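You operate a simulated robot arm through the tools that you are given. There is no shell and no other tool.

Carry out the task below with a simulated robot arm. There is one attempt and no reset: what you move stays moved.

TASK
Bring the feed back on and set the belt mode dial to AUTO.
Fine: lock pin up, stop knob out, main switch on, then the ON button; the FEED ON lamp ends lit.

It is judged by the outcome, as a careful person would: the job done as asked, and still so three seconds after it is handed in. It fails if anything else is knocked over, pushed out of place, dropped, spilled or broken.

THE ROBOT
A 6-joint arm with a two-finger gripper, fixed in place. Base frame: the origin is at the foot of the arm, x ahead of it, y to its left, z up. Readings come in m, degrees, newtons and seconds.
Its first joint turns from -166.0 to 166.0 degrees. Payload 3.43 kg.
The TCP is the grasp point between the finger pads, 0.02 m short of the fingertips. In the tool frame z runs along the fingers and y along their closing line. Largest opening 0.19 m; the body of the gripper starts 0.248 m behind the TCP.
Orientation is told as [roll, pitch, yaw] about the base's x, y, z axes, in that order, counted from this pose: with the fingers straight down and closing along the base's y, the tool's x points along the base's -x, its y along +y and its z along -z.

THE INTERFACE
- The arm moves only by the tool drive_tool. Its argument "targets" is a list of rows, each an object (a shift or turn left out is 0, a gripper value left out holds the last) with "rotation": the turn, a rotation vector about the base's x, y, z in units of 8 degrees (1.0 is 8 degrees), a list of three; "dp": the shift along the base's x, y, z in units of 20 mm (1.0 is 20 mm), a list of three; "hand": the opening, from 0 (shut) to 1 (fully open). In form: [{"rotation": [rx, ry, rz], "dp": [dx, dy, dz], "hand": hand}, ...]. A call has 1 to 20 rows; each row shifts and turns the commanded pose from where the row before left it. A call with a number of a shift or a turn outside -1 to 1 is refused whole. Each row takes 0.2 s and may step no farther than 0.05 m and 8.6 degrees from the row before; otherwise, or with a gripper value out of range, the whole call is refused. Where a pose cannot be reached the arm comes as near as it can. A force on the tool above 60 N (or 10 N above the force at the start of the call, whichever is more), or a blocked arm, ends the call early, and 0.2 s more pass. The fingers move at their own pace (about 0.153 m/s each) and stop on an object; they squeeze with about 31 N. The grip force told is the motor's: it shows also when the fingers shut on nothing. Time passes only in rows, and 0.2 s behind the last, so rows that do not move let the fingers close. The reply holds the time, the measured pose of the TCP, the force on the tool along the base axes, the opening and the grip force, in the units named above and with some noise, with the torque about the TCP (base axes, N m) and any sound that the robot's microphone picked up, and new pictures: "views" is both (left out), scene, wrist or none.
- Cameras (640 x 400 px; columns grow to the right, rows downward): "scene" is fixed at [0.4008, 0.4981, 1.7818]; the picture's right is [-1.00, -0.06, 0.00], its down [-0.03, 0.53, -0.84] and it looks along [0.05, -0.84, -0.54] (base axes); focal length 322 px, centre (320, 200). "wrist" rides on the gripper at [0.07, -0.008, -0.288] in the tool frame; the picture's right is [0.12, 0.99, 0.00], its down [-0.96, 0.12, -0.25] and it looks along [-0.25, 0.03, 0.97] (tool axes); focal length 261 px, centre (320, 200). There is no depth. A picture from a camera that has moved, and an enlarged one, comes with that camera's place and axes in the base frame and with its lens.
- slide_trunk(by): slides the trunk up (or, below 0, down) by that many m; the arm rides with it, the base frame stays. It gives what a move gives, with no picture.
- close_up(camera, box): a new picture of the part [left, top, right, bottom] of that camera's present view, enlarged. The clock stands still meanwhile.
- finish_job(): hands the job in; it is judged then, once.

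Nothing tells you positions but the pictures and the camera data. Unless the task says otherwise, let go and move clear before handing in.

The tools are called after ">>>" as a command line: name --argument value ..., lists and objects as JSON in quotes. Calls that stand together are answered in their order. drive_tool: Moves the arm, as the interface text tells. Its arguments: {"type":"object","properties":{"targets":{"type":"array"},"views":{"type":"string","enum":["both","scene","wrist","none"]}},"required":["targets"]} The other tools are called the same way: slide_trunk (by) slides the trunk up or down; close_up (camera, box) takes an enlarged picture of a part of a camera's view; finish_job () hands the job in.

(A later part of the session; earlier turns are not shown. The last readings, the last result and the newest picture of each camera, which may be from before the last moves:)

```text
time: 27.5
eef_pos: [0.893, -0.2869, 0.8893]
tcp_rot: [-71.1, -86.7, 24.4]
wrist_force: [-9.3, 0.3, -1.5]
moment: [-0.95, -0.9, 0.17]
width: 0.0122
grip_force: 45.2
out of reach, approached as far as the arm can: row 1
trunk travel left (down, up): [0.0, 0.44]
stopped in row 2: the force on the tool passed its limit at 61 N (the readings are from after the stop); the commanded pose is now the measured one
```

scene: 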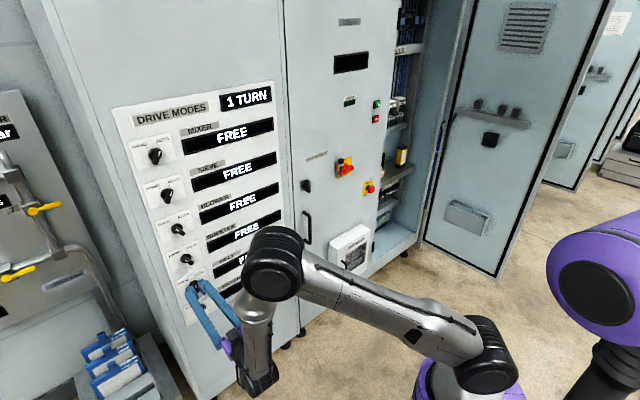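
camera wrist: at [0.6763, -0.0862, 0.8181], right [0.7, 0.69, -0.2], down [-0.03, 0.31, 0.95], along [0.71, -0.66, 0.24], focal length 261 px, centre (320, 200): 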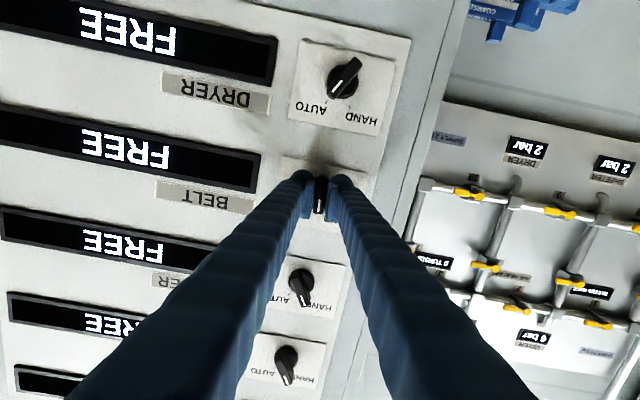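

The wrist roll joint is at its limit, and the move stopped on force. I'll open the fingers, roll back a little, retreat, and see where the dial ended up.

>>> drive_tool --targets '[{"hand": 0.34}, {}, {"rotation": [-0.4, 0.4, 0]}, {"dp": [-0.3, 0.3, 0], "rotation": [-0.4, 0.4, 0]}, {"dp": [-0.4, 0.4, 0], "rotation": [-0.4, 0.4, 0]}, {"dp": [-0.4, 0.4, 0], "rotation": [-0.4, 0.4, 0]}, {"dp": [-0.4, 0.4, 0], "rotation": [-0.4, 0.4, 0]}, {}]' --views "both"

>>> close_up --camera "wrist" --box '[265, 125, 385, 235]'

```text
time: 29.3
eef_pos: [0.8637, -0.2549, 0.8881]
tcp_rot: [-88.9, -64.2, 42.4]
wrist_force: [-0.2, 1.0, 0.4]
moment: [-0.03, 0.03, 0.01]
width: 0.0646
grip_force: 0.0
trunk travel left (down, up): [0.0, 0.44]
camera wrist: at [0.6388, -0.0711, 0.8312], right [0.61, 0.58, -0.54], down [0.21, 0.53, 0.82], along [0.76, -0.62, 0.2], focal length 261 px, centre (320, 200)
```

scene: 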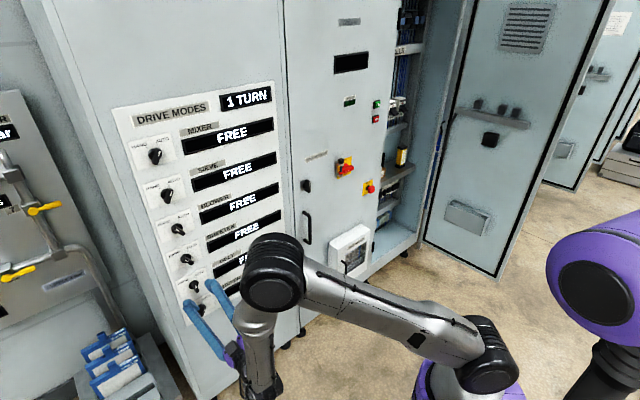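
wrist: 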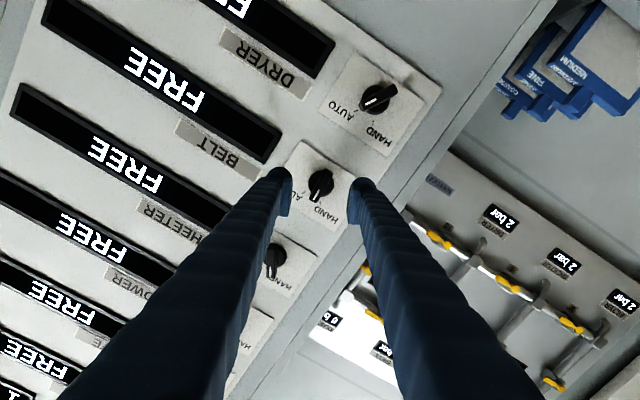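

```text
3.64 times, centred on (325, 180) of wrist
camera zoom: at [0.6388, -0.0711, 0.8312], right [0.61, 0.58, -0.54], down [0.21, 0.53, 0.82], along [0.76, -0.62, 0.2], focal length 948 px, centre (302, 273)
```

zoom: 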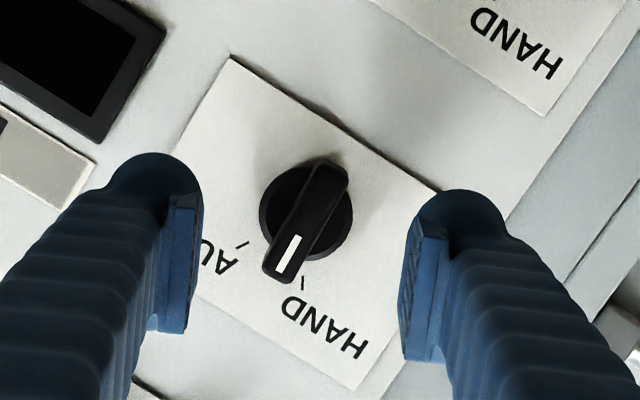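

The dial now points about 8 degrees on the HAND side of vertical, and it stays where it's left. I'll back off and roll the tool 160 degrees the other way, which gives the same grasp with the roll joint in mid-range, then regrasp.

>>> drive_tool --targets '[{"dp": [-0.4, 0.4, 0], "rotation": [-0.707, 0.707, 0]}, {"dp": [-0.4, 0.4, 0], "rotation": [-0.707, 0.707, 0]}, {"dp": [-0.2, 0.2, 0], "rotation": [-0.707, 0.707, 0]}, {"rotation": [-0.707, 0.707, 0]}, {"rotation": [-0.707, 0.707, 0]}, {"rotation": [-0.707, 0.707, 0]}, {"rotation": [-0.707, 0.707, 0]}, {"rotation": [-0.707, 0.707, 0]}, {"rotation": [-0.707, 0.707, 0]}, {"rotation": [-0.707, 0.707, 0]}, {}]' --views "both"

```text
time: 31.7
eef_pos: [0.8445, -0.2367, 0.889]
tcp_rot: [-91.7, 15.7, 43.9]
wrist_force: [0.2, -0.3, -0.7]
moment: [0.04, 0.04, 0.0]
width: 0.0645
grip_force: 0.1
trunk travel left (down, up): [0.0, 0.44]
camera wrist: at [0.5969, -0.075, 0.9082], right [-0.26, -0.29, -0.92], down [0.47, 0.79, -0.38], along [0.84, -0.54, -0.07], focal length 261 px, centre (320, 200)
```

scene: 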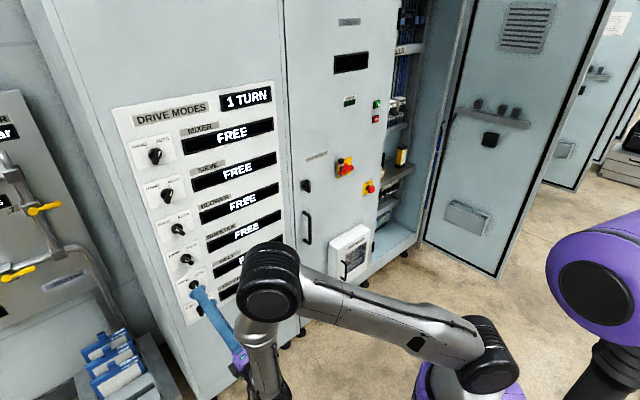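
wrist: 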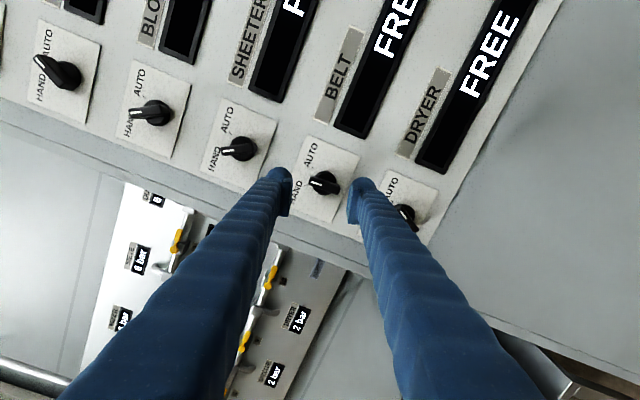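

The roll is working well with no limits reported. I'll complete the other 80 degrees.

>>> drive_tool --targets '[{"rotation": [-0.707, 0.707, 0]}, {"rotation": [-0.707, 0.707, 0]}, {"rotation": [-0.707, 0.707, 0]}, {"rotation": [-0.707, 0.707, 0]}, {"rotation": [-0.707, 0.707, 0]}, {"rotation": [-0.707, 0.707, 0]}, {"rotation": [-0.707, 0.707, 0]}, {"rotation": [-0.707, 0.707, 0]}, {"rotation": [-0.707, 0.707, 0]}, {"rotation": [-0.707, 0.707, 0]}, {}]' --views "wrist"

>>> close_up --camera "wrist" --box '[265, 125, 385, 235]'

```text
time: 34.1
eef_pos: [0.8452, -0.2369, 0.8886]
tcp_rot: [98.9, 84.0, -124.8]
wrist_force: [0.4, -0.6, 0.4]
moment: [0.01, -0.02, 0.03]
width: 0.0643
grip_force: 0.0
trunk travel left (down, up): [0.0, 0.44]
camera wrist: at [0.646, -0.0253, 0.9534], right [-0.67, -0.71, 0.22], down [-0.32, 0.0, -0.95], along [0.67, -0.71, -0.23], focal length 261 px, centre (320, 200)
```

wrist: 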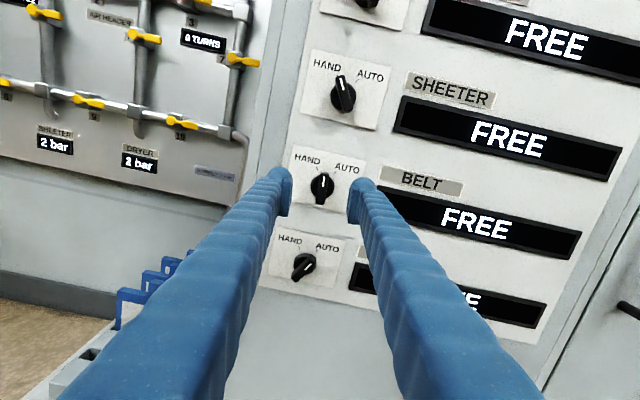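

```text
3.64 times, centred on (325, 180) of wrist
camera zoom: at [0.646, -0.0253, 0.9534], right [-0.67, -0.71, 0.22], down [-0.32, 0.0, -0.95], along [0.67, -0.71, -0.23], focal length 948 px, centre (302, 273)
```

zoom: 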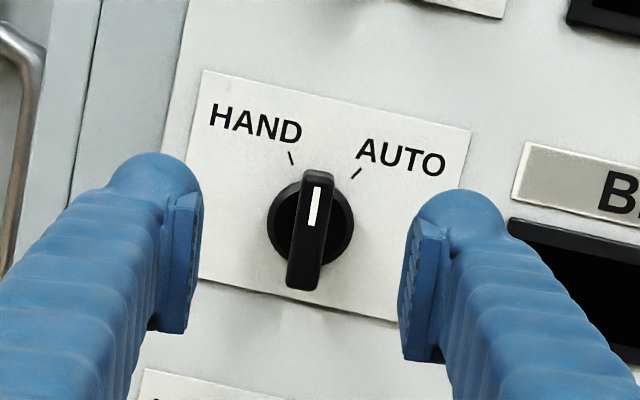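

The camera is now upright and the dial reads clearly, with the bar lined up with the fingers. I'll correct the small tilt and offset and advance part of the way.

>>> drive_tool --targets '[{"rotation": [0.07, 0.07, -0.2], "dp": [-0.09, -0.09, -0.2]}, {"dp": [0.47, -0.47, 0]}, {"dp": [0.47, -0.47, 0]}, {"dp": [0.3, -0.3, 0]}, {}]' --views "none"

>>> close_up --camera "wrist" --box '[265, 125, 385, 235]'

```text
time: 35.3
eef_pos: [0.868, -0.2626, 0.8837]
tcp_rot: [91.2, 84.3, -133.9]
wrist_force: [-0.4, 0.0, -0.9]
moment: [-0.05, 0.02, 0.02]
width: 0.0646
grip_force: 0.1
trunk travel left (down, up): [0.0, 0.44]
```

```text
3.64 times, centred on (325, 180) of wrist
camera zoom: at [0.6757, -0.0471, 0.9531], right [-0.69, -0.69, 0.22], down [-0.32, 0.02, -0.95], along [0.65, -0.72, -0.24], focal length 948 px, centre (302, 273)
```

zoom: 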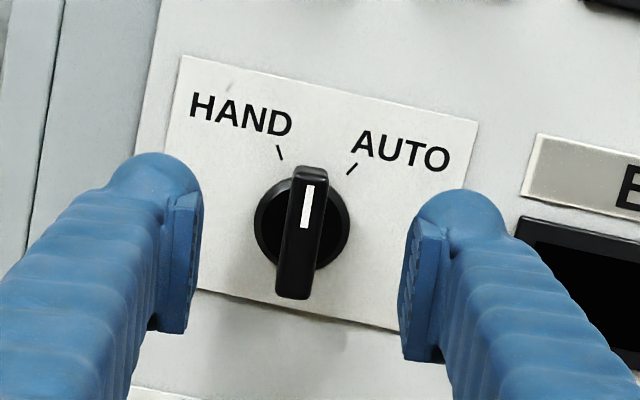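

The TCP is centred on the bar. I'll advance the last 33 mm and close.

>>> drive_tool --targets '[{"dp": [0.39, -0.39, 0]}, {"dp": [0.39, -0.39, 0]}, {"dp": [0.39, -0.39, 0]}, {}, {"hand": 0.0}, {}, {}]' --views "none"

>>> close_up --camera "wrist" --box '[265, 125, 385, 235]'

```text
time: 36.9
eef_pos: [0.8922, -0.2866, 0.8851]
tcp_rot: [91.3, 84.2, -133.9]
wrist_force: [1.4, -2.3, 0.4]
moment: [0.02, -0.03, -0.04]
width: 0.012
grip_force: 44.4
trunk travel left (down, up): [0.0, 0.44]
```

```text
3.64 times, centred on (325, 180) of wrist
camera zoom: at [0.6998, -0.071, 0.9535], right [-0.69, -0.69, 0.22], down [-0.32, 0.02, -0.95], along [0.65, -0.72, -0.24], focal length 948 px, centre (302, 273)
```

zoom: 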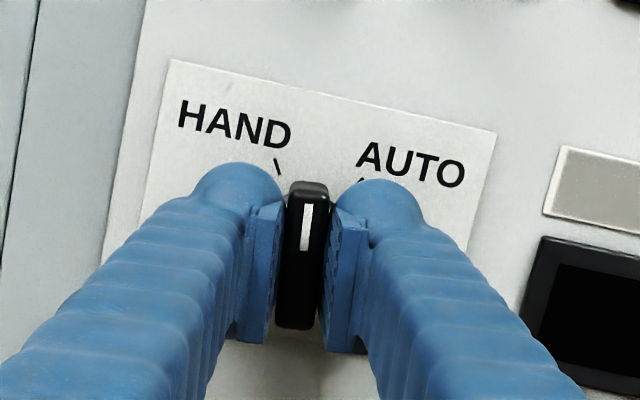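

The bar is gripped again at 12 mm. I'll turn it 36 degrees clockwise to AUTO.

>>> drive_tool --targets '[{"rotation": [0.636, -0.636, 0]}, {"rotation": [0.636, -0.636, 0]}, {"rotation": [0.636, -0.636, 0]}, {"rotation": [0.636, -0.636, 0]}, {"rotation": [0.636, -0.636, 0]}, {}]' --views "scene"

>>> close_up --camera "wrist" --box '[265, 125, 385, 235]'

```text
time: 38.3
eef_pos: [0.8929, -0.2865, 0.8849]
tcp_rot: [-90.2, 59.7, 44.6]
wrist_force: [10.5, -10.2, 6.7]
moment: [-0.27, 0.01, -0.07]
width: 0.0121
grip_force: 45.4
trunk travel left (down, up): [0.0, 0.44]
```

scene: 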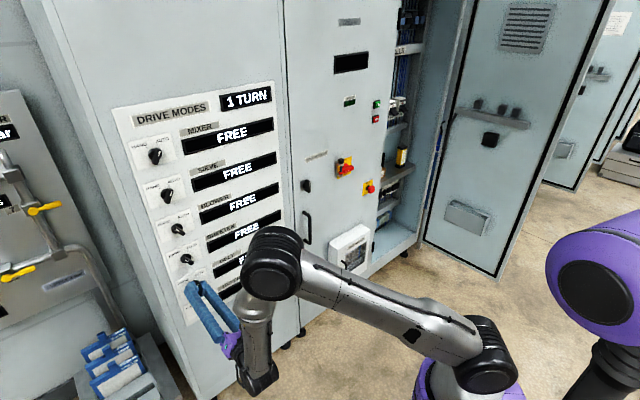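

```text
3.64 times, centred on (325, 180) of wrist
camera zoom: at [0.6691, -0.1015, 0.9496], right [-0.65, -0.65, -0.4], down [0.1, 0.45, -0.89], along [0.75, -0.62, -0.23], focal length 948 px, centre (302, 273)
```

zoom: 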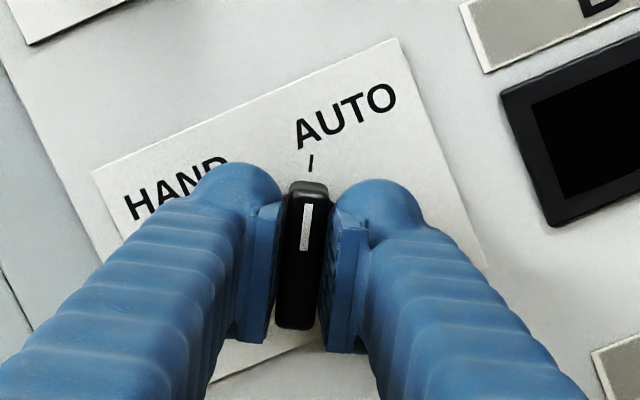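

The bar now points at the AUTO tick. I'll release it, retreat and confirm.

>>> drive_tool --targets '[{"hand": 0.34}, {}, {}, {"dp": [-0.4, 0.4, 0]}, {"dp": [-0.5, 0.5, 0]}, {"dp": [-0.5, 0.5, 0]}, {"dp": [-0.5, 0.5, 0]}, {"dp": [-0.5, 0.5, 0]}, {}]' --views "both"

>>> close_up --camera "wrist" --box '[265, 125, 385, 235]'

```text
time: 40.3
eef_pos: [0.8434, -0.2378, 0.8845]
tcp_rot: [-90.1, 59.8, 44.8]
wrist_force: [0.5, 0.1, -1.1]
moment: [0.02, -0.01, 0.02]
width: 0.0644
grip_force: 0.1
trunk travel left (down, up): [0.0, 0.44]
camera wrist: at [0.6201, -0.0536, 0.9498], right [-0.65, -0.65, -0.4], down [0.1, 0.45, -0.89], along [0.75, -0.62, -0.23], focal length 261 px, centre (320, 200)
```

scene: 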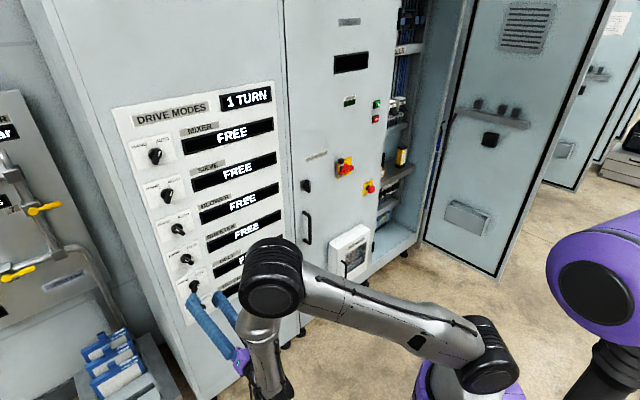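
wrist: 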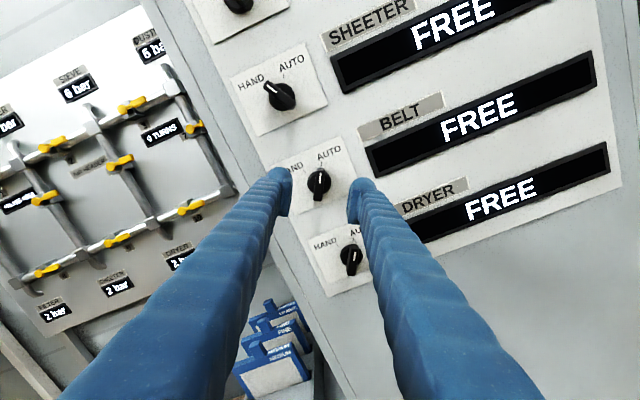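

```text
3.64 times, centred on (325, 180) of wrist
camera zoom: at [0.6201, -0.0536, 0.9498], right [-0.65, -0.65, -0.4], down [0.1, 0.45, -0.89], along [0.75, -0.62, -0.23], focal length 948 px, centre (302, 273)
```

zoom: 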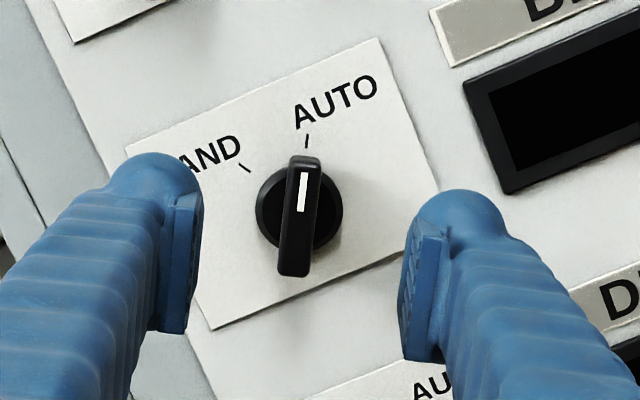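

The belt dial is at AUTO and the other dials are unchanged. Next come the feed controls, so I'll raise the trunk and roll the tool to horizontal closing while I'm clear of the panel.

>>> slide_trunk --by 0.25

>>> drive_tool --targets '[{"rotation": [-0.663, 0.663, 0], "hand": 0.5}, {"rotation": [-0.663, 0.663, 0]}, {"rotation": [-0.663, 0.663, 0]}, {"rotation": [-0.663, 0.663, 0]}, {}]' --views "both"

```text
time: 42.9
eef_pos: [0.8428, -0.2386, 1.1343]
tcp_rot: [-90.1, 59.8, 44.7]
wrist_force: [0.0, -0.6, -0.2]
moment: [0.0, 0.03, -0.01]
width: 0.0646
grip_force: 0.0
trunk travel left (down, up): [-0.25, 0.19]
```

```text
time: 44.1
eef_pos: [0.8433, -0.2382, 1.1348]
tcp_rot: [-134.5, 89.8, 0.5]
wrist_force: [-0.8, 0.0, -0.5]
moment: [0.03, -0.01, 0.01]
width: 0.095
grip_force: 0.1
trunk travel left (down, up): [-0.25, 0.19]
camera wrist: at [0.646, -0.0283, 1.2044], right [-0.7, -0.7, 0.12], down [-0.25, 0.09, -0.96], along [0.66, -0.71, -0.24], focal length 261 px, centre (320, 200)
```

scene: 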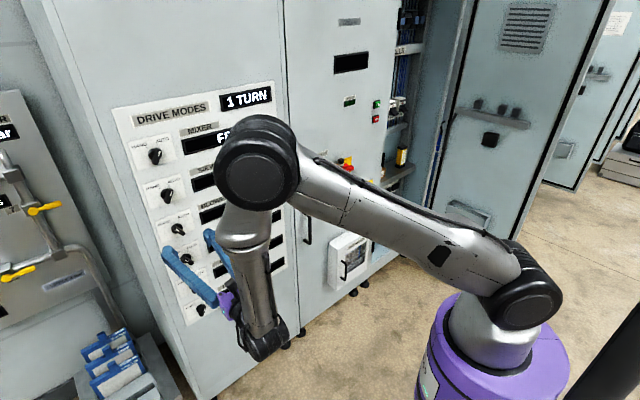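
wrist: 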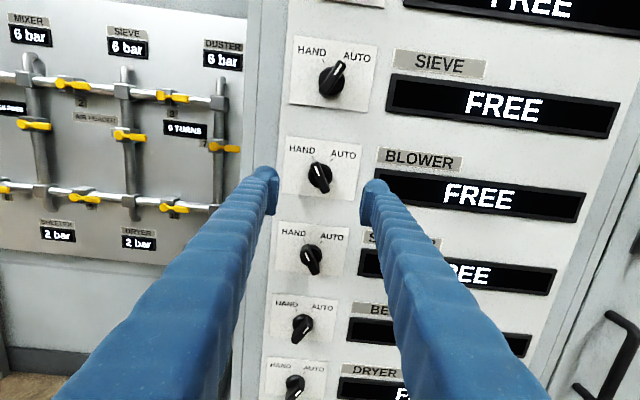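

The orientation is exactly horizontal and upright. I'll move along the panel toward the feed door, rising a little to clear the door handle.

>>> drive_tool --targets '[{"dp": [-0.9, -0.9, 0.6]}, {"dp": [-0.9, -0.9, 0.6]}, {"dp": [-0.9, -0.9, 0.6]}, {"dp": [-0.9, -0.9, 0.6]}, {"dp": [-0.9, -0.9, 0.6]}, {"dp": [-0.9, -0.9, 0.6]}, {"dp": [-0.9, -0.9, 0.6]}, {"dp": [-0.9, -0.9, 0.6]}, {"dp": [-0.9, -0.9, 0.6]}, {"dp": [-0.9, -0.9, 0.6]}, {}]' --views "both"

```text
time: 46.5
eef_pos: [0.6959, -0.4292, 1.2527]
tcp_rot: [-115.2, 89.8, 19.7]
wrist_force: [0.5, -0.1, 0.2]
moment: [0.0, 0.01, 0.04]
width: 0.095
grip_force: 0.0
out of reach, approached as far as the arm can: row 8, 9, 10
trunk travel left (down, up): [-0.25, 0.19]
camera wrist: at [0.4991, -0.2181, 1.3219], right [-0.7, -0.7, 0.12], down [-0.25, 0.1, -0.96], along [0.66, -0.71, -0.24], focal length 261 px, centre (320, 200)
```

scene: 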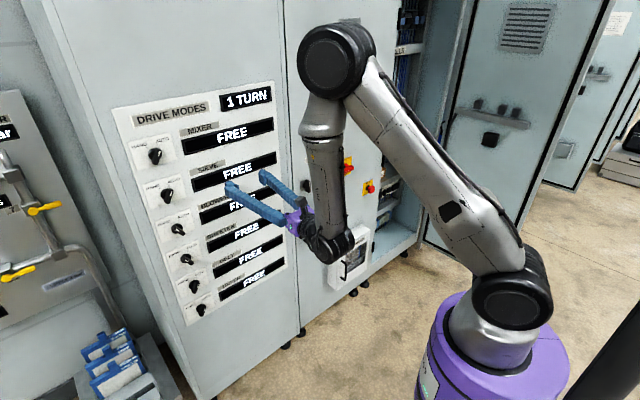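
wrist: 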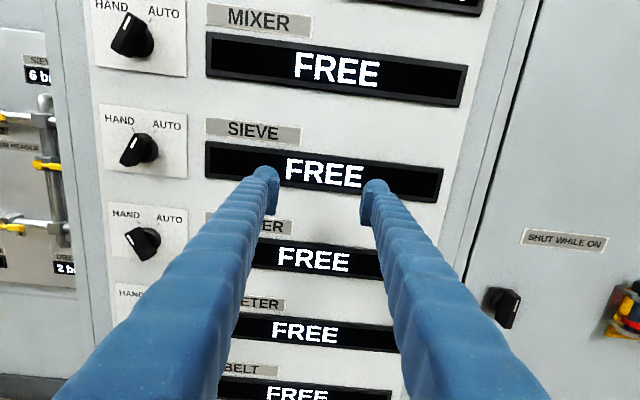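

The arm hit its fold limit while passing near the base axis. I'll rise to about z 1.45, where there's more room to cross, and then traverse toward the switch.

>>> drive_tool --targets '[{"dp": [0, 0, 1]}, {"dp": [0, 0, 1]}, {"dp": [0, 0, 1]}, {"dp": [0, 0, 1]}, {"dp": [0, 0, 1]}, {"dp": [0, 0, 1]}, {"dp": [0, 0, 1]}, {"dp": [0, 0, 1]}, {"dp": [0, 0, 1]}, {"dp": [0, 0, 1]}, {"dp": [-1, -0.8, 0]}, {"dp": [-1, -0.8, 0]}, {"dp": [-1, -0.8, 0]}, {"dp": [-0.9, -0.9, 0]}, {"dp": [-0.9, -0.9, 0]}, {"dp": [-0.9, -0.9, 0]}, {}]' --views "both"

```text
time: 50.1
eef_pos: [0.6125, -0.4866, 1.4584]
tcp_rot: [-68.0, 89.8, 65.2]
wrist_force: [0.5, 0.4, 0.3]
moment: [0.02, -0.02, -0.03]
width: 0.0949
grip_force: 0.0
out of reach, approached as far as the arm can: row 14, 15, 16
trunk travel left (down, up): [-0.25, 0.19]
camera wrist: at [0.4202, -0.2713, 1.5303], right [-0.72, -0.68, 0.12], down [-0.25, 0.1, -0.96], along [0.64, -0.72, -0.25], focal length 261 px, centre (320, 200)
```

scene: 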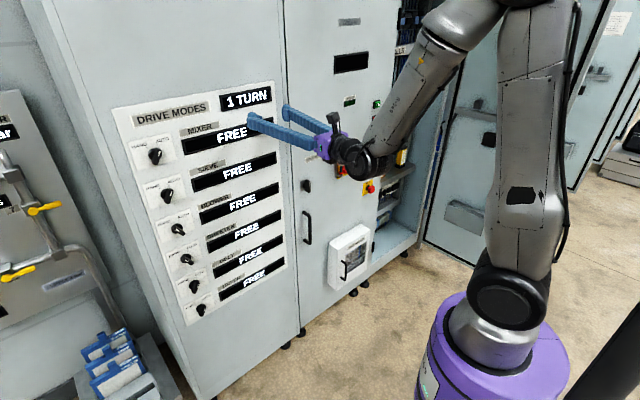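
wrist: 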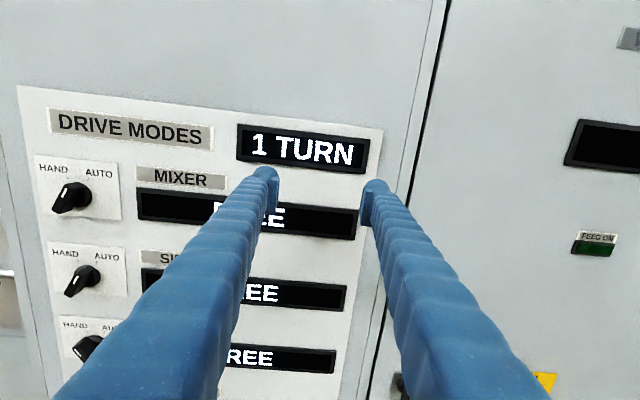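

The arm is still limited near the base axis, since the wrist is too close to the shoulder. Lowering the trunk while keeping the tool high will open the elbow.

>>> slide_trunk --by -0.25

>>> drive_tool --targets '[{"dp": [0, 0, 1]}, {"dp": [0, 0, 1]}, {"dp": [0, 0, 1]}, {"dp": [0, 0, 1]}, {"dp": [0, 0, 1]}, {"dp": [0, 0, 1]}, {"dp": [0, 0, 1]}, {"dp": [0, 0, 1]}, {"dp": [0, 0, 1]}, {"dp": [0, 0, 1]}, {"dp": [0, 0, 1]}, {"dp": [0, 0, 1]}, {"dp": [-0.7, -0.7, 0]}, {"dp": [-0.7, -0.7, 0]}, {"dp": [-0.7, -0.7, 0]}, {"dp": [-0.7, -0.7, 0]}, {}]' --views "both"

```text
time: 52.7
eef_pos: [0.6114, -0.4867, 1.2097]
tcp_rot: [-69.9, 89.8, 63.5]
wrist_force: [0.1, 0.4, 0.1]
moment: [0.02, 0.01, -0.03]
width: 0.0948
grip_force: 0.1
trunk travel left (down, up): [0.0, 0.44]
```

```text
time: 56.5
eef_pos: [0.5839, -0.5452, 1.4073]
tcp_rot: [3.0, 86.3, 135.4]
wrist_force: [-0.1, 0.5, 0.0]
moment: [-0.04, 0.02, -0.01]
width: 0.0951
grip_force: 0.0
out of reach, approached as far as the arm can: row 16
trunk travel left (down, up): [0.0, 0.44]
stopped in row 17: the arm was blocked; the commanded pose is now the measured one
camera wrist: at [0.4006, -0.3297, 1.4962], right [-0.73, -0.67, 0.12], down [-0.3, 0.15, -0.94], along [0.62, -0.72, -0.31], focal length 261 px, centre (320, 200)
```

scene: 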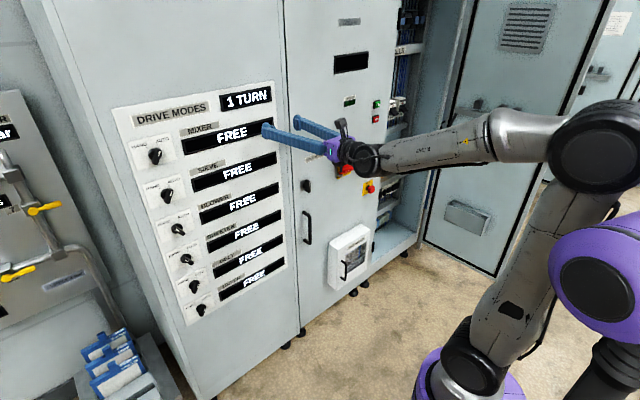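
wrist: 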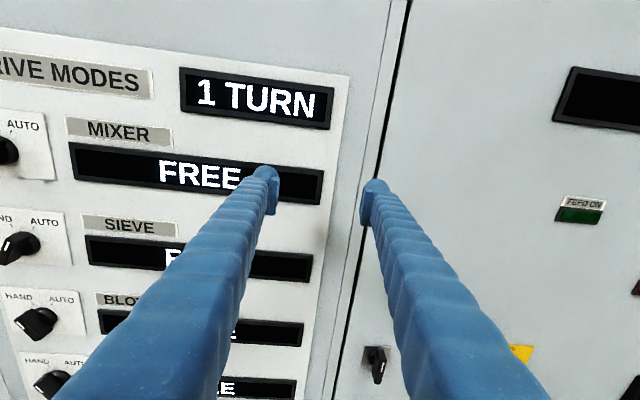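

The arm reported itself blocked: its elbow had swung back toward its own body. I'll lower the tool to about z 1.30 to bring the elbow forward, straighten the tool, and then continue along the panel.

>>> drive_tool --targets '[{"dp": [0, 0, -1]}, {"dp": [0, 0, -1]}, {"dp": [0, 0, -1]}, {"dp": [0, 0, -1], "rotation": [-0.17, -0.17, 0.15]}, {"dp": [0, 0, -1], "rotation": [-0.17, -0.17, 0.15]}, {}]' --views "both"

```text
time: 57.9
eef_pos: [0.6089, -0.5095, 1.3188]
tcp_rot: [137.5, 89.9, -89.2]
wrist_force: [-0.2, -0.1, 0.9]
moment: [-0.03, -0.01, 0.01]
width: 0.095
grip_force: 0.1
out of reach, approached as far as the arm can: row 3, 4, 5
trunk travel left (down, up): [0.0, 0.44]
camera wrist: at [0.4185, -0.2932, 1.389], right [-0.72, -0.68, 0.12], down [-0.25, 0.1, -0.96], along [0.64, -0.73, -0.24], focal length 261 px, centre (320, 200)
```

scene: 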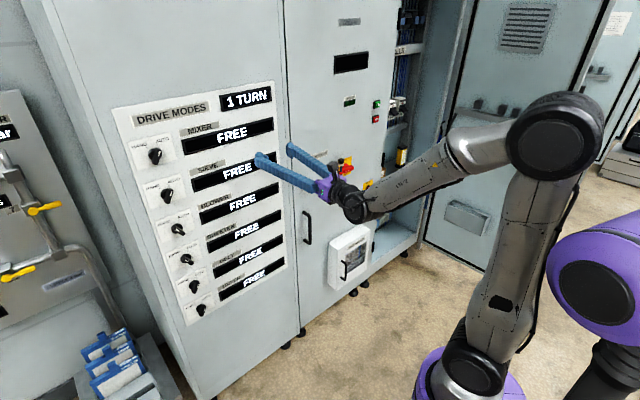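
wrist: 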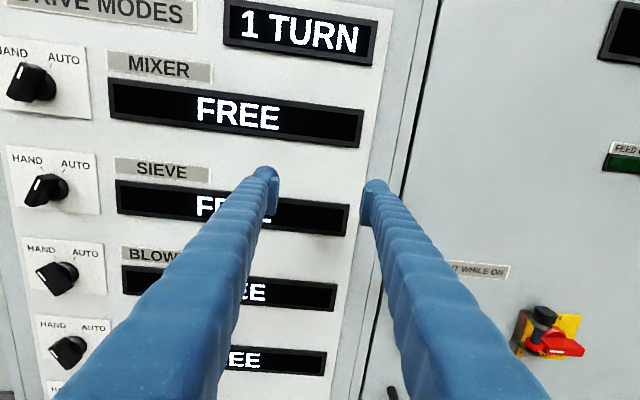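

The arm is at its fold limit with the tool horizontal here. I'll tilt the tool down about 40 degrees, which moves the wrist outward and up, cross the middle that way and level it again at the switch.

>>> drive_tool --targets '[{"rotation": [0.707, 0.707, 0]}, {"rotation": [0.707, 0.707, 0]}, {"rotation": [0.707, 0.707, 0], "dp": [-0.3, 0.3, 0]}, {"rotation": [0.707, 0.707, 0], "dp": [-0.3, 0.3, 0]}, {"rotation": [0.707, 0.707, 0], "dp": [-0.3, 0.3, 0]}, {"dp": [-0.7, -0.7, 0]}, {"dp": [-0.7, -0.7, 0]}, {"dp": [-0.7, -0.7, 0]}, {"dp": [-0.7, -0.7, 0]}, {"dp": [-0.7, -0.7, 0]}, {"dp": [-0.7, -0.7, 0]}, {}]' --views "both"

```text
time: 60.5
eef_pos: [0.5068, -0.6031, 1.3197]
tcp_rot: [6.6, 65.0, 135.0]
wrist_force: [0.8, -0.1, 0.1]
moment: [0.01, -0.01, 0.01]
width: 0.0949
grip_force: 0.0
out of reach, approached as far as the arm can: row 3, 4, 5, 10, 11
trunk travel left (down, up): [0.0, 0.44]
camera wrist: at [0.3737, -0.4115, 1.5037], right [-0.74, -0.66, 0.16], down [-0.51, 0.39, -0.76], along [0.44, -0.64, -0.63], focal length 261 px, centre (320, 200)
```

scene: 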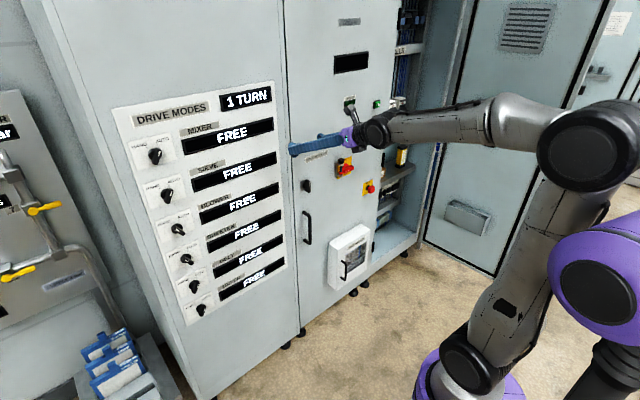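
wrist: 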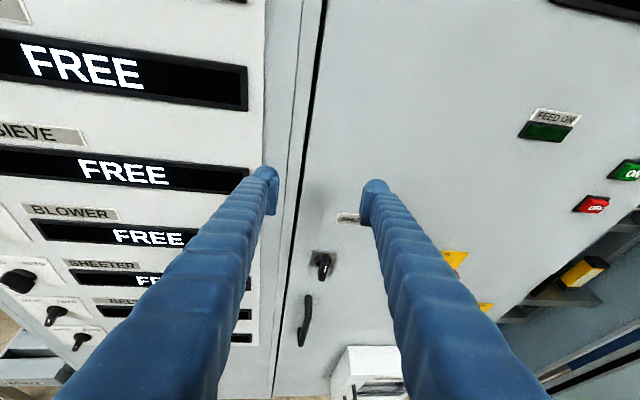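

I've crossed to the feed door side with the tool tilted about 25 degrees. The arm is now limited by leaning back, so I'll raise the trunk and lower the tool relative to it, then keep moving toward the switch.

>>> slide_trunk --by 0.2

>>> drive_tool --targets '[{"dp": [0, 0, -1]}, {"dp": [0, 0, -1]}, {"dp": [0, 0, -1]}, {"dp": [0, 0, -1]}, {"dp": [-0.3, 0.3, -1]}, {"dp": [-0.3, 0.3, -1]}, {"dp": [-0.3, 0.3, -1]}, {"dp": [-0.7, -0.7, 0]}, {"dp": [-0.7, -0.7, 0]}, {"dp": [-0.7, -0.7, 0]}, {"dp": [-0.7, -0.7, 0]}, {}]' --views "both"

```text
time: 62.6
eef_pos: [0.5067, -0.6039, 1.5176]
tcp_rot: [6.6, 64.8, 135.0]
wrist_force: [-0.4, 0.5, -0.2]
moment: [0.0, 0.0, 0.01]
width: 0.0948
grip_force: 0.0
trunk travel left (down, up): [-0.2, 0.24]
```

```text
time: 65.2
eef_pos: [0.482, -0.6125, 1.4483]
tcp_rot: [8.1, 64.4, 134.8]
wrist_force: [0.0, 0.0, 0.7]
moment: [-0.02, 0.01, 0.01]
width: 0.0949
grip_force: 0.0
out of reach, approached as far as the arm can: row 2, 3, 4, 5, 6, 7, 8, 9, 10, 11
trunk travel left (down, up): [-0.2, 0.24]
camera wrist: at [0.3577, -0.4173, 1.6344], right [-0.75, -0.64, 0.17], down [-0.52, 0.41, -0.75], along [0.41, -0.65, -0.63], focal length 261 px, centre (320, 200)
```

scene: 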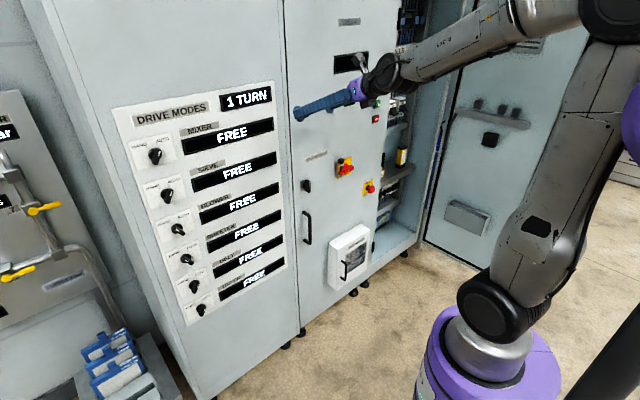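
wrist: 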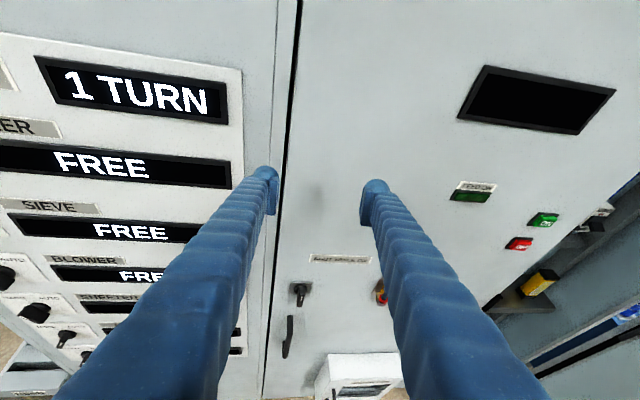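

The tool and forearm have come nearly into line, so the wrist has little freedom here. I'll fold the tool down, pointing at the floor, while backing away from the panel. Then I'll swing the arm round toward the switch and pitch back up there.

>>> drive_tool --targets '[{"rotation": [0.38, 0.38, 0], "dp": [-0.7, 0.95, -0.8]}, {"rotation": [0.38, 0.38, 0], "dp": [-0.7, 0.95, -0.8]}, {"rotation": [0.38, 0.38, 0], "dp": [-0.7, 0.95, -0.8]}, {"rotation": [0.38, 0.38, 0], "dp": [-0.7, 0.95, -0.8]}, {"rotation": [0.38, 0.38, 0], "dp": [-0.7, 0.95, -0.8]}, {"rotation": [0.38, 0.38, 0], "dp": [-0.7, 0.95, -0.8]}, {"rotation": [0.38, 0.38, 0], "dp": [-0.7, 0.95, -0.8]}, {}]' --views "both"

```text
time: 67.0
eef_pos: [0.3203, -0.5258, 1.2892]
tcp_rot: [3.9, 34.2, 134.5]
wrist_force: [-0.1, -0.3, -0.1]
moment: [0.02, 0.01, 0.02]
width: 0.095
grip_force: 0.0
out of reach, approached as far as the arm can: row 1, 4, 5, 6, 7
trunk travel left (down, up): [-0.2, 0.24]
camera wrist: at [0.269, -0.4322, 1.566], right [-0.66, -0.74, 0.12], down [-0.73, 0.6, -0.33], along [0.17, -0.31, -0.94], focal length 261 px, centre (320, 200)
```

scene: 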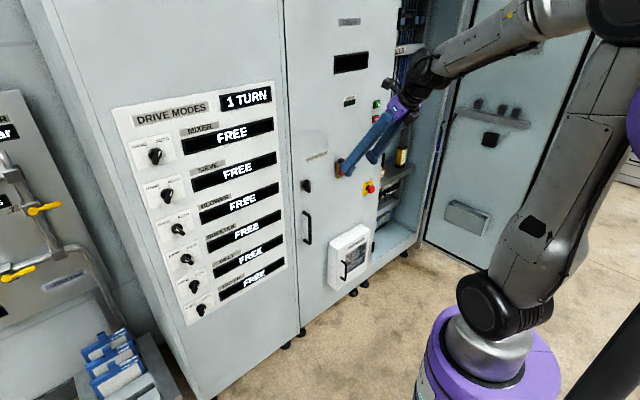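
wrist: 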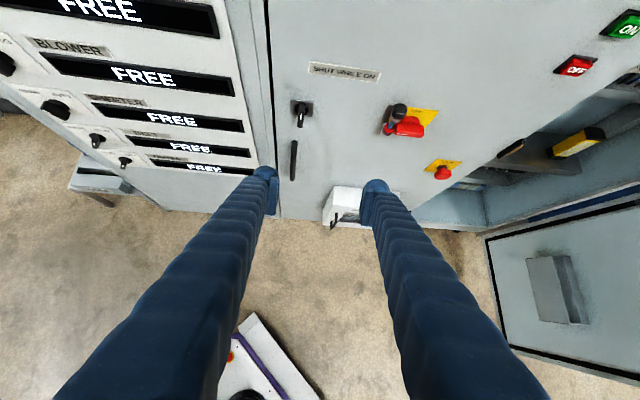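

The tool is clear of the panel now, 0.27 m off and pointing mostly down, and I can see the pin, stop knob and buttons. I'll move along the door so the wrist lies to the right, farther from the base axis.

>>> drive_tool --targets '[{"dp": [-0.9, -0.9, -0.3]}, {"dp": [-0.9, -0.9, -0.3]}, {"dp": [-0.9, -0.9, -0.3]}, {"dp": [-0.9, -0.9, -0.3]}, {"dp": [-0.9, -0.9, -0.3]}, {"dp": [-0.9, -0.9, -0.3]}, {"dp": [-0.9, -0.9, -0.3]}, {"dp": [-0.9, -0.9, -0.3]}, {}]' --views "both"

```text
time: 69.0
eef_pos: [0.1712, -0.6675, 1.2597]
tcp_rot: [6.6, 34.8, 135.1]
wrist_force: [-0.1, -0.4, -0.4]
moment: [0.04, -0.02, 0.02]
width: 0.0952
grip_force: 0.0
out of reach, approached as far as the arm can: row 1
trunk travel left (down, up): [-0.2, 0.24]
camera wrist: at [0.1268, -0.5638, 1.5336], right [-0.67, -0.72, 0.16], down [-0.72, 0.6, -0.34], along [0.15, -0.34, -0.93], focal length 261 px, centre (320, 200)
```

scene: 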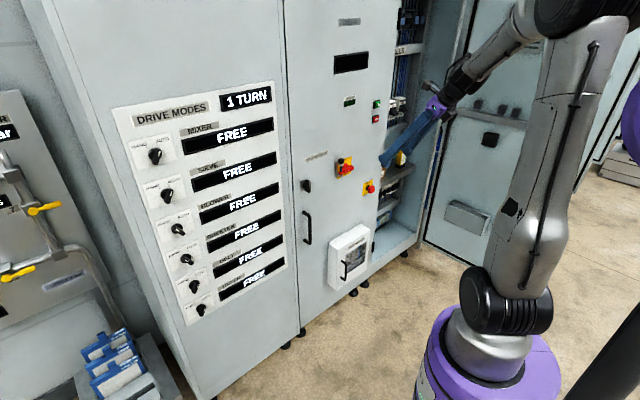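
wrist: 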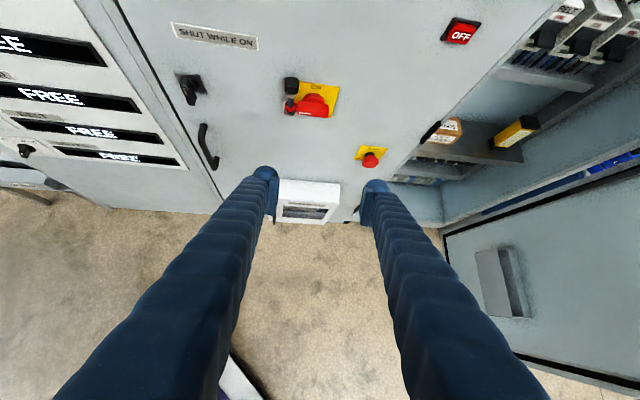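

The wrist is now on the right-hand side, with the switch and stop knob ahead. I'll pitch the tool up to horizontal, descending to about z 1.13 and stopping 0.15 m short of the panel.

>>> drive_tool --targets '[{"rotation": [-0.707, -0.707, 0], "dp": [0.5, -0.45, -0.93]}, {"rotation": [-0.707, -0.707, 0], "dp": [0.5, -0.45, -0.93]}, {"rotation": [-0.707, -0.707, 0], "dp": [0.5, -0.45, -0.93]}, {"rotation": [-0.707, -0.707, 0], "dp": [0.5, -0.45, -0.93]}, {"rotation": [-0.707, -0.707, 0], "dp": [0.5, -0.45, -0.93]}, {"rotation": [-0.707, -0.707, 0], "dp": [0.5, -0.45, -0.93]}, {"rotation": [-0.6, -0.6, 0], "dp": [0.5, -0.45, -0.93]}, {}]' --views "both"

```text
time: 70.8
eef_pos: [0.2235, -0.8004, 1.2177]
tcp_rot: [-50.5, 87.6, 79.0]
wrist_force: [1.0, 0.3, -0.7]
moment: [-0.06, -0.01, 0.1]
width: 0.0947
grip_force: 0.1
out of reach, approached as far as the arm can: row 5, 6, 7
trunk travel left (down, up): [-0.2, 0.24]
camera wrist: at [0.0474, -0.575, 1.2952], right [-0.77, -0.63, 0.09], down [-0.24, 0.16, -0.96], along [0.59, -0.76, -0.27], focal length 261 px, centre (320, 200)
```

scene: 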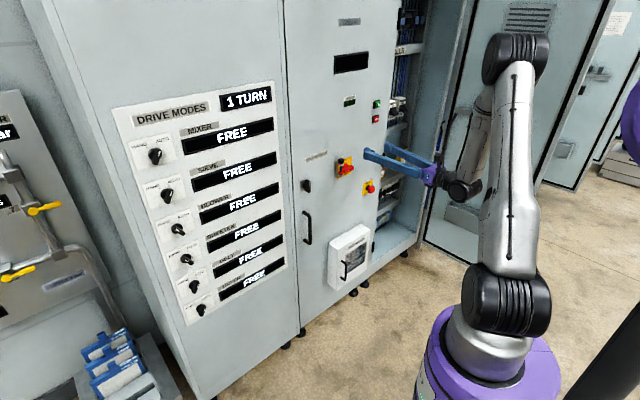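
wrist: 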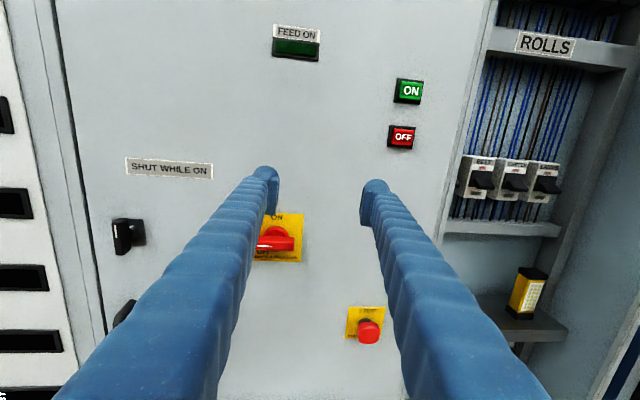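

The tool is in front of the feed controls at (0.22, -0.80, 1.22), and the ON and OFF buttons, FEED ON lamp, switch and stop knob are all in view. I'll take close-ups to measure their positions.

>>> close_up --camera "wrist" --box '[330, 290, 410, 360]'

>>> close_up --camera "wrist" --box '[370, 60, 450, 160]'

>>> close_up --camera "scene" --box '[328, 145, 388, 205]'

```text
5.71 times, centred on (370, 325) of wrist
camera zoom: at [0.0474, -0.575, 1.2952], right [-0.77, -0.63, 0.09], down [-0.24, 0.16, -0.96], along [0.59, -0.76, -0.27], focal length 1489 px, centre (34, -514)
```

zoom: 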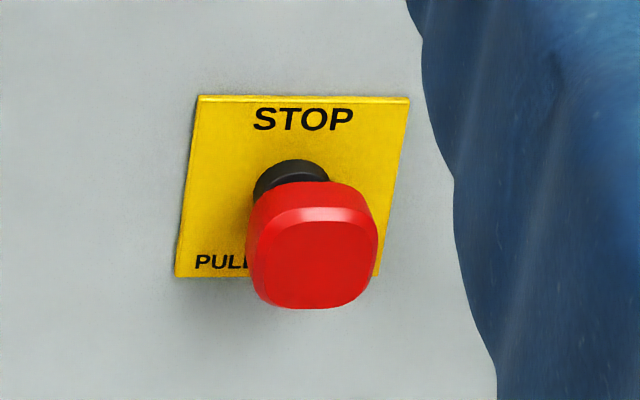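

```text
4.00 times, centred on (410, 110) of wrist
camera zoom: at [0.0474, -0.575, 1.2952], right [-0.77, -0.63, 0.09], down [-0.24, 0.16, -0.96], along [0.59, -0.76, -0.27], focal length 1043 px, centre (-40, 560)
```

zoom: 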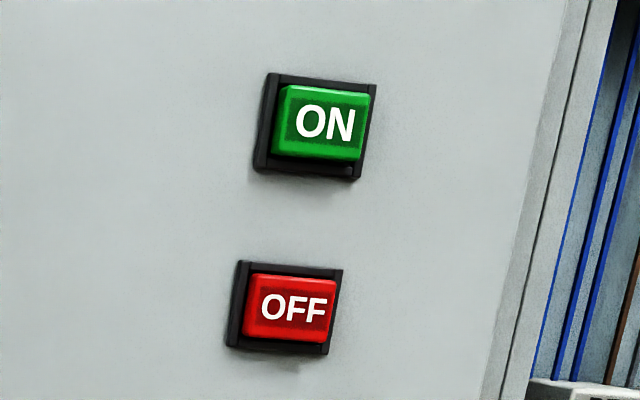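

```text
6.67 times, centred on (358, 175) of scene
camera zoom: at [0.4008, 0.4981, 1.7818], right [-1.0, -0.06, 0.0], down [-0.03, 0.53, -0.84], along [0.05, -0.84, -0.54], focal length 2148 px, centre (67, 367)
```

zoom: 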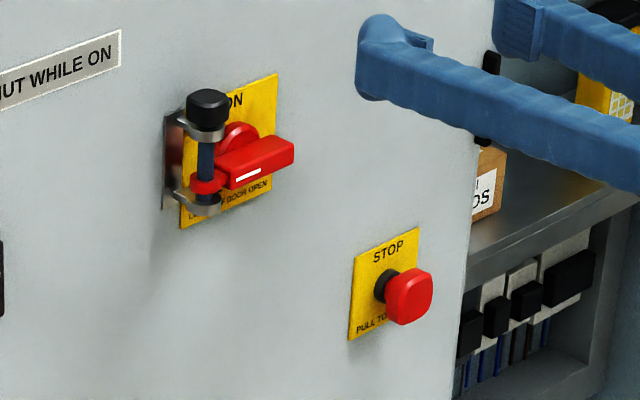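

I've now placed the parts by triangulation. The pin cap is at about (0.384, -0.830, 1.140), the stop knob at (0.216, -0.991, 0.906) and the ON button at (0.220, -1.00, 1.355), with the door surface about 0.875 m out. I'll lower the trunk for room, square the tool up and move in front of the pin.

>>> slide_trunk --by -0.2

>>> drive_tool --targets '[{"rotation": [0, 0, 0.37], "dp": [0, 0, 1]}, {"rotation": [0, 0, 0.37], "dp": [0, 0, 1]}, {"dp": [0, 0, 1], "rotation": [-0.1, -0.1, 0]}, {"dp": [0.3, 0.3, 1]}, {"dp": [0.4, 0.4, 1]}, {"dp": [0.4, 0.4, 1]}, {"dp": [0.6, 0.4, 1]}, {"dp": [0.6, 0.4, 0]}, {}]' --views "both"

```text
time: 73.0
eef_pos: [0.2242, -0.7993, 1.0168]
tcp_rot: [-49.1, 87.7, 80.3]
wrist_force: [0.3, -1.3, 0.4]
moment: [0.03, -0.05, 0.0]
width: 0.095
grip_force: 0.0
trunk travel left (down, up): [0.0, 0.44]
```

```text
time: 75.0
eef_pos: [0.2721, -0.7617, 1.1583]
tcp_rot: [-77.4, 88.2, 58.0]
wrist_force: [0.6, -0.3, -0.9]
moment: [-0.02, -0.03, -0.01]
width: 0.0951
grip_force: 0.1
trunk travel left (down, up): [0.0, 0.44]
camera wrist: at [0.0718, -0.5545, 1.231], right [-0.7, -0.71, 0.09], down [-0.24, 0.12, -0.96], along [0.67, -0.7, -0.25], focal length 261 px, centre (320, 200)
```

scene: 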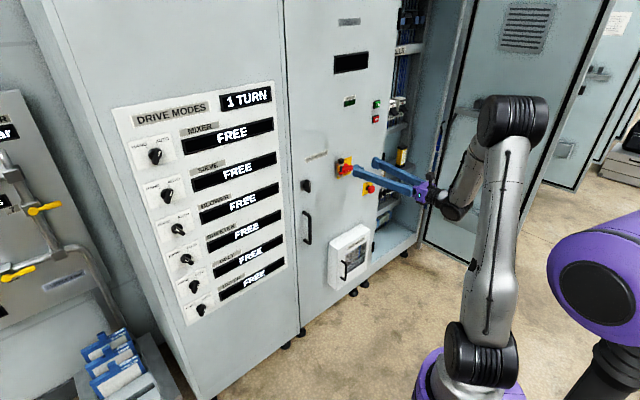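
wrist: 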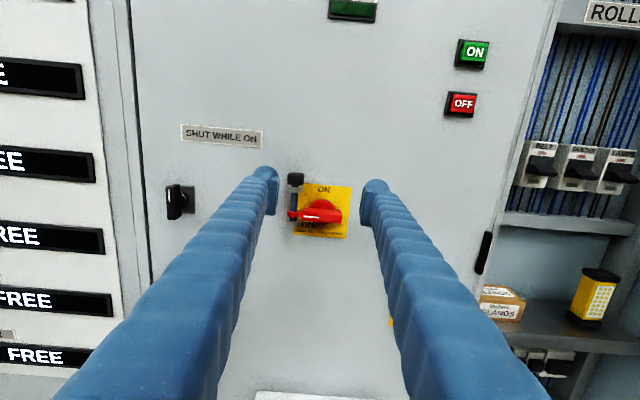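

The pin and main switch are now framed between the fingers. I'll zoom in on them.

>>> close_up --camera "wrist" --box '[275, 160, 365, 250]'

>>> close_up --camera "scene" --box '[325, 145, 385, 200]'

```text
4.44 times, centred on (320, 205) of wrist
camera zoom: at [0.0718, -0.5545, 1.231], right [-0.7, -0.71, 0.09], down [-0.24, 0.12, -0.96], along [0.67, -0.7, -0.25], focal length 1158 px, centre (320, 178)
```

zoom: 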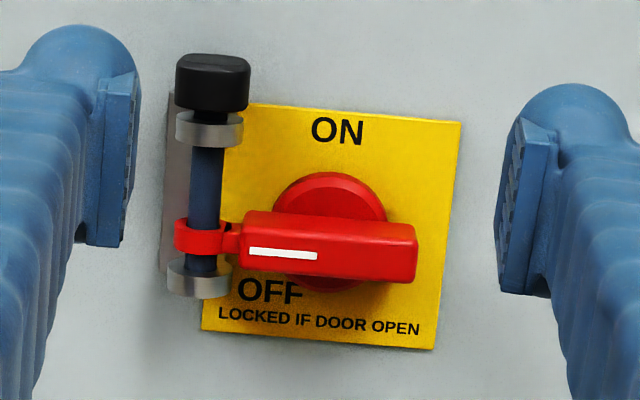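

```text
7.27 times, centred on (355, 172) of scene
camera zoom: at [0.4008, 0.4981, 1.7818], right [-1.0, -0.06, 0.0], down [-0.03, 0.53, -0.84], along [0.05, -0.84, -0.54], focal length 2343 px, centre (66, 400)
```

zoom: 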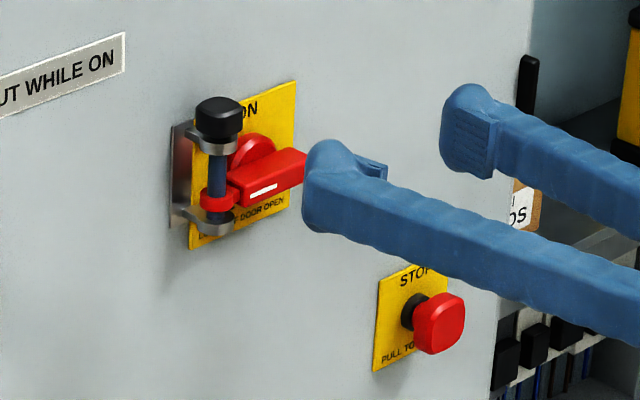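

Now it's clear: the handle is horizontal at OFF with the pin through its ring, and ON is at the top. I'll line up with the pin cap about 0.038 m to the left, correct a small roll error and narrow the gripper.

>>> drive_tool --targets '[{"rotation": [-0.075, 0.075, 0], "dp": [0.67, 0.67, 0.13], "hand": 0.3}, {"rotation": [-0.075, 0.075, 0], "dp": [0.67, 0.67, 0.13]}, {"dp": [0.5, -0.5, 0]}, {"dp": [0.5, -0.5, 0]}, {}]' --views "wrist"

>>> close_up --camera "wrist" --box '[275, 140, 365, 230]'

```text
time: 76.2
eef_pos: [0.3166, -0.7568, 1.1628]
tcp_rot: [-6.3, 89.7, 128.9]
wrist_force: [0.4, -0.1, -0.2]
moment: [-0.01, 0.02, 0.01]
width: 0.0569
grip_force: 0.1
trunk travel left (down, up): [0.0, 0.44]
camera wrist: at [0.1197, -0.5476, 1.2355], right [-0.7, -0.71, 0.12], down [-0.26, 0.1, -0.96], along [0.67, -0.7, -0.25], focal length 261 px, centre (320, 200)
```

wrist: 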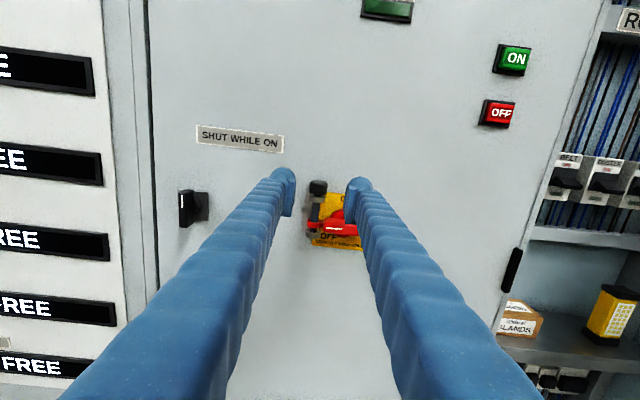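

```text
4.44 times, centred on (320, 185) of wrist
camera zoom: at [0.1197, -0.5476, 1.2355], right [-0.7, -0.71, 0.12], down [-0.26, 0.1, -0.96], along [0.67, -0.7, -0.25], focal length 1158 px, centre (320, 267)
```

zoom: 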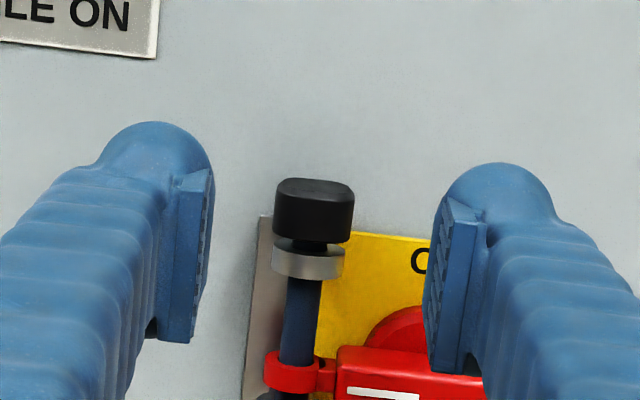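

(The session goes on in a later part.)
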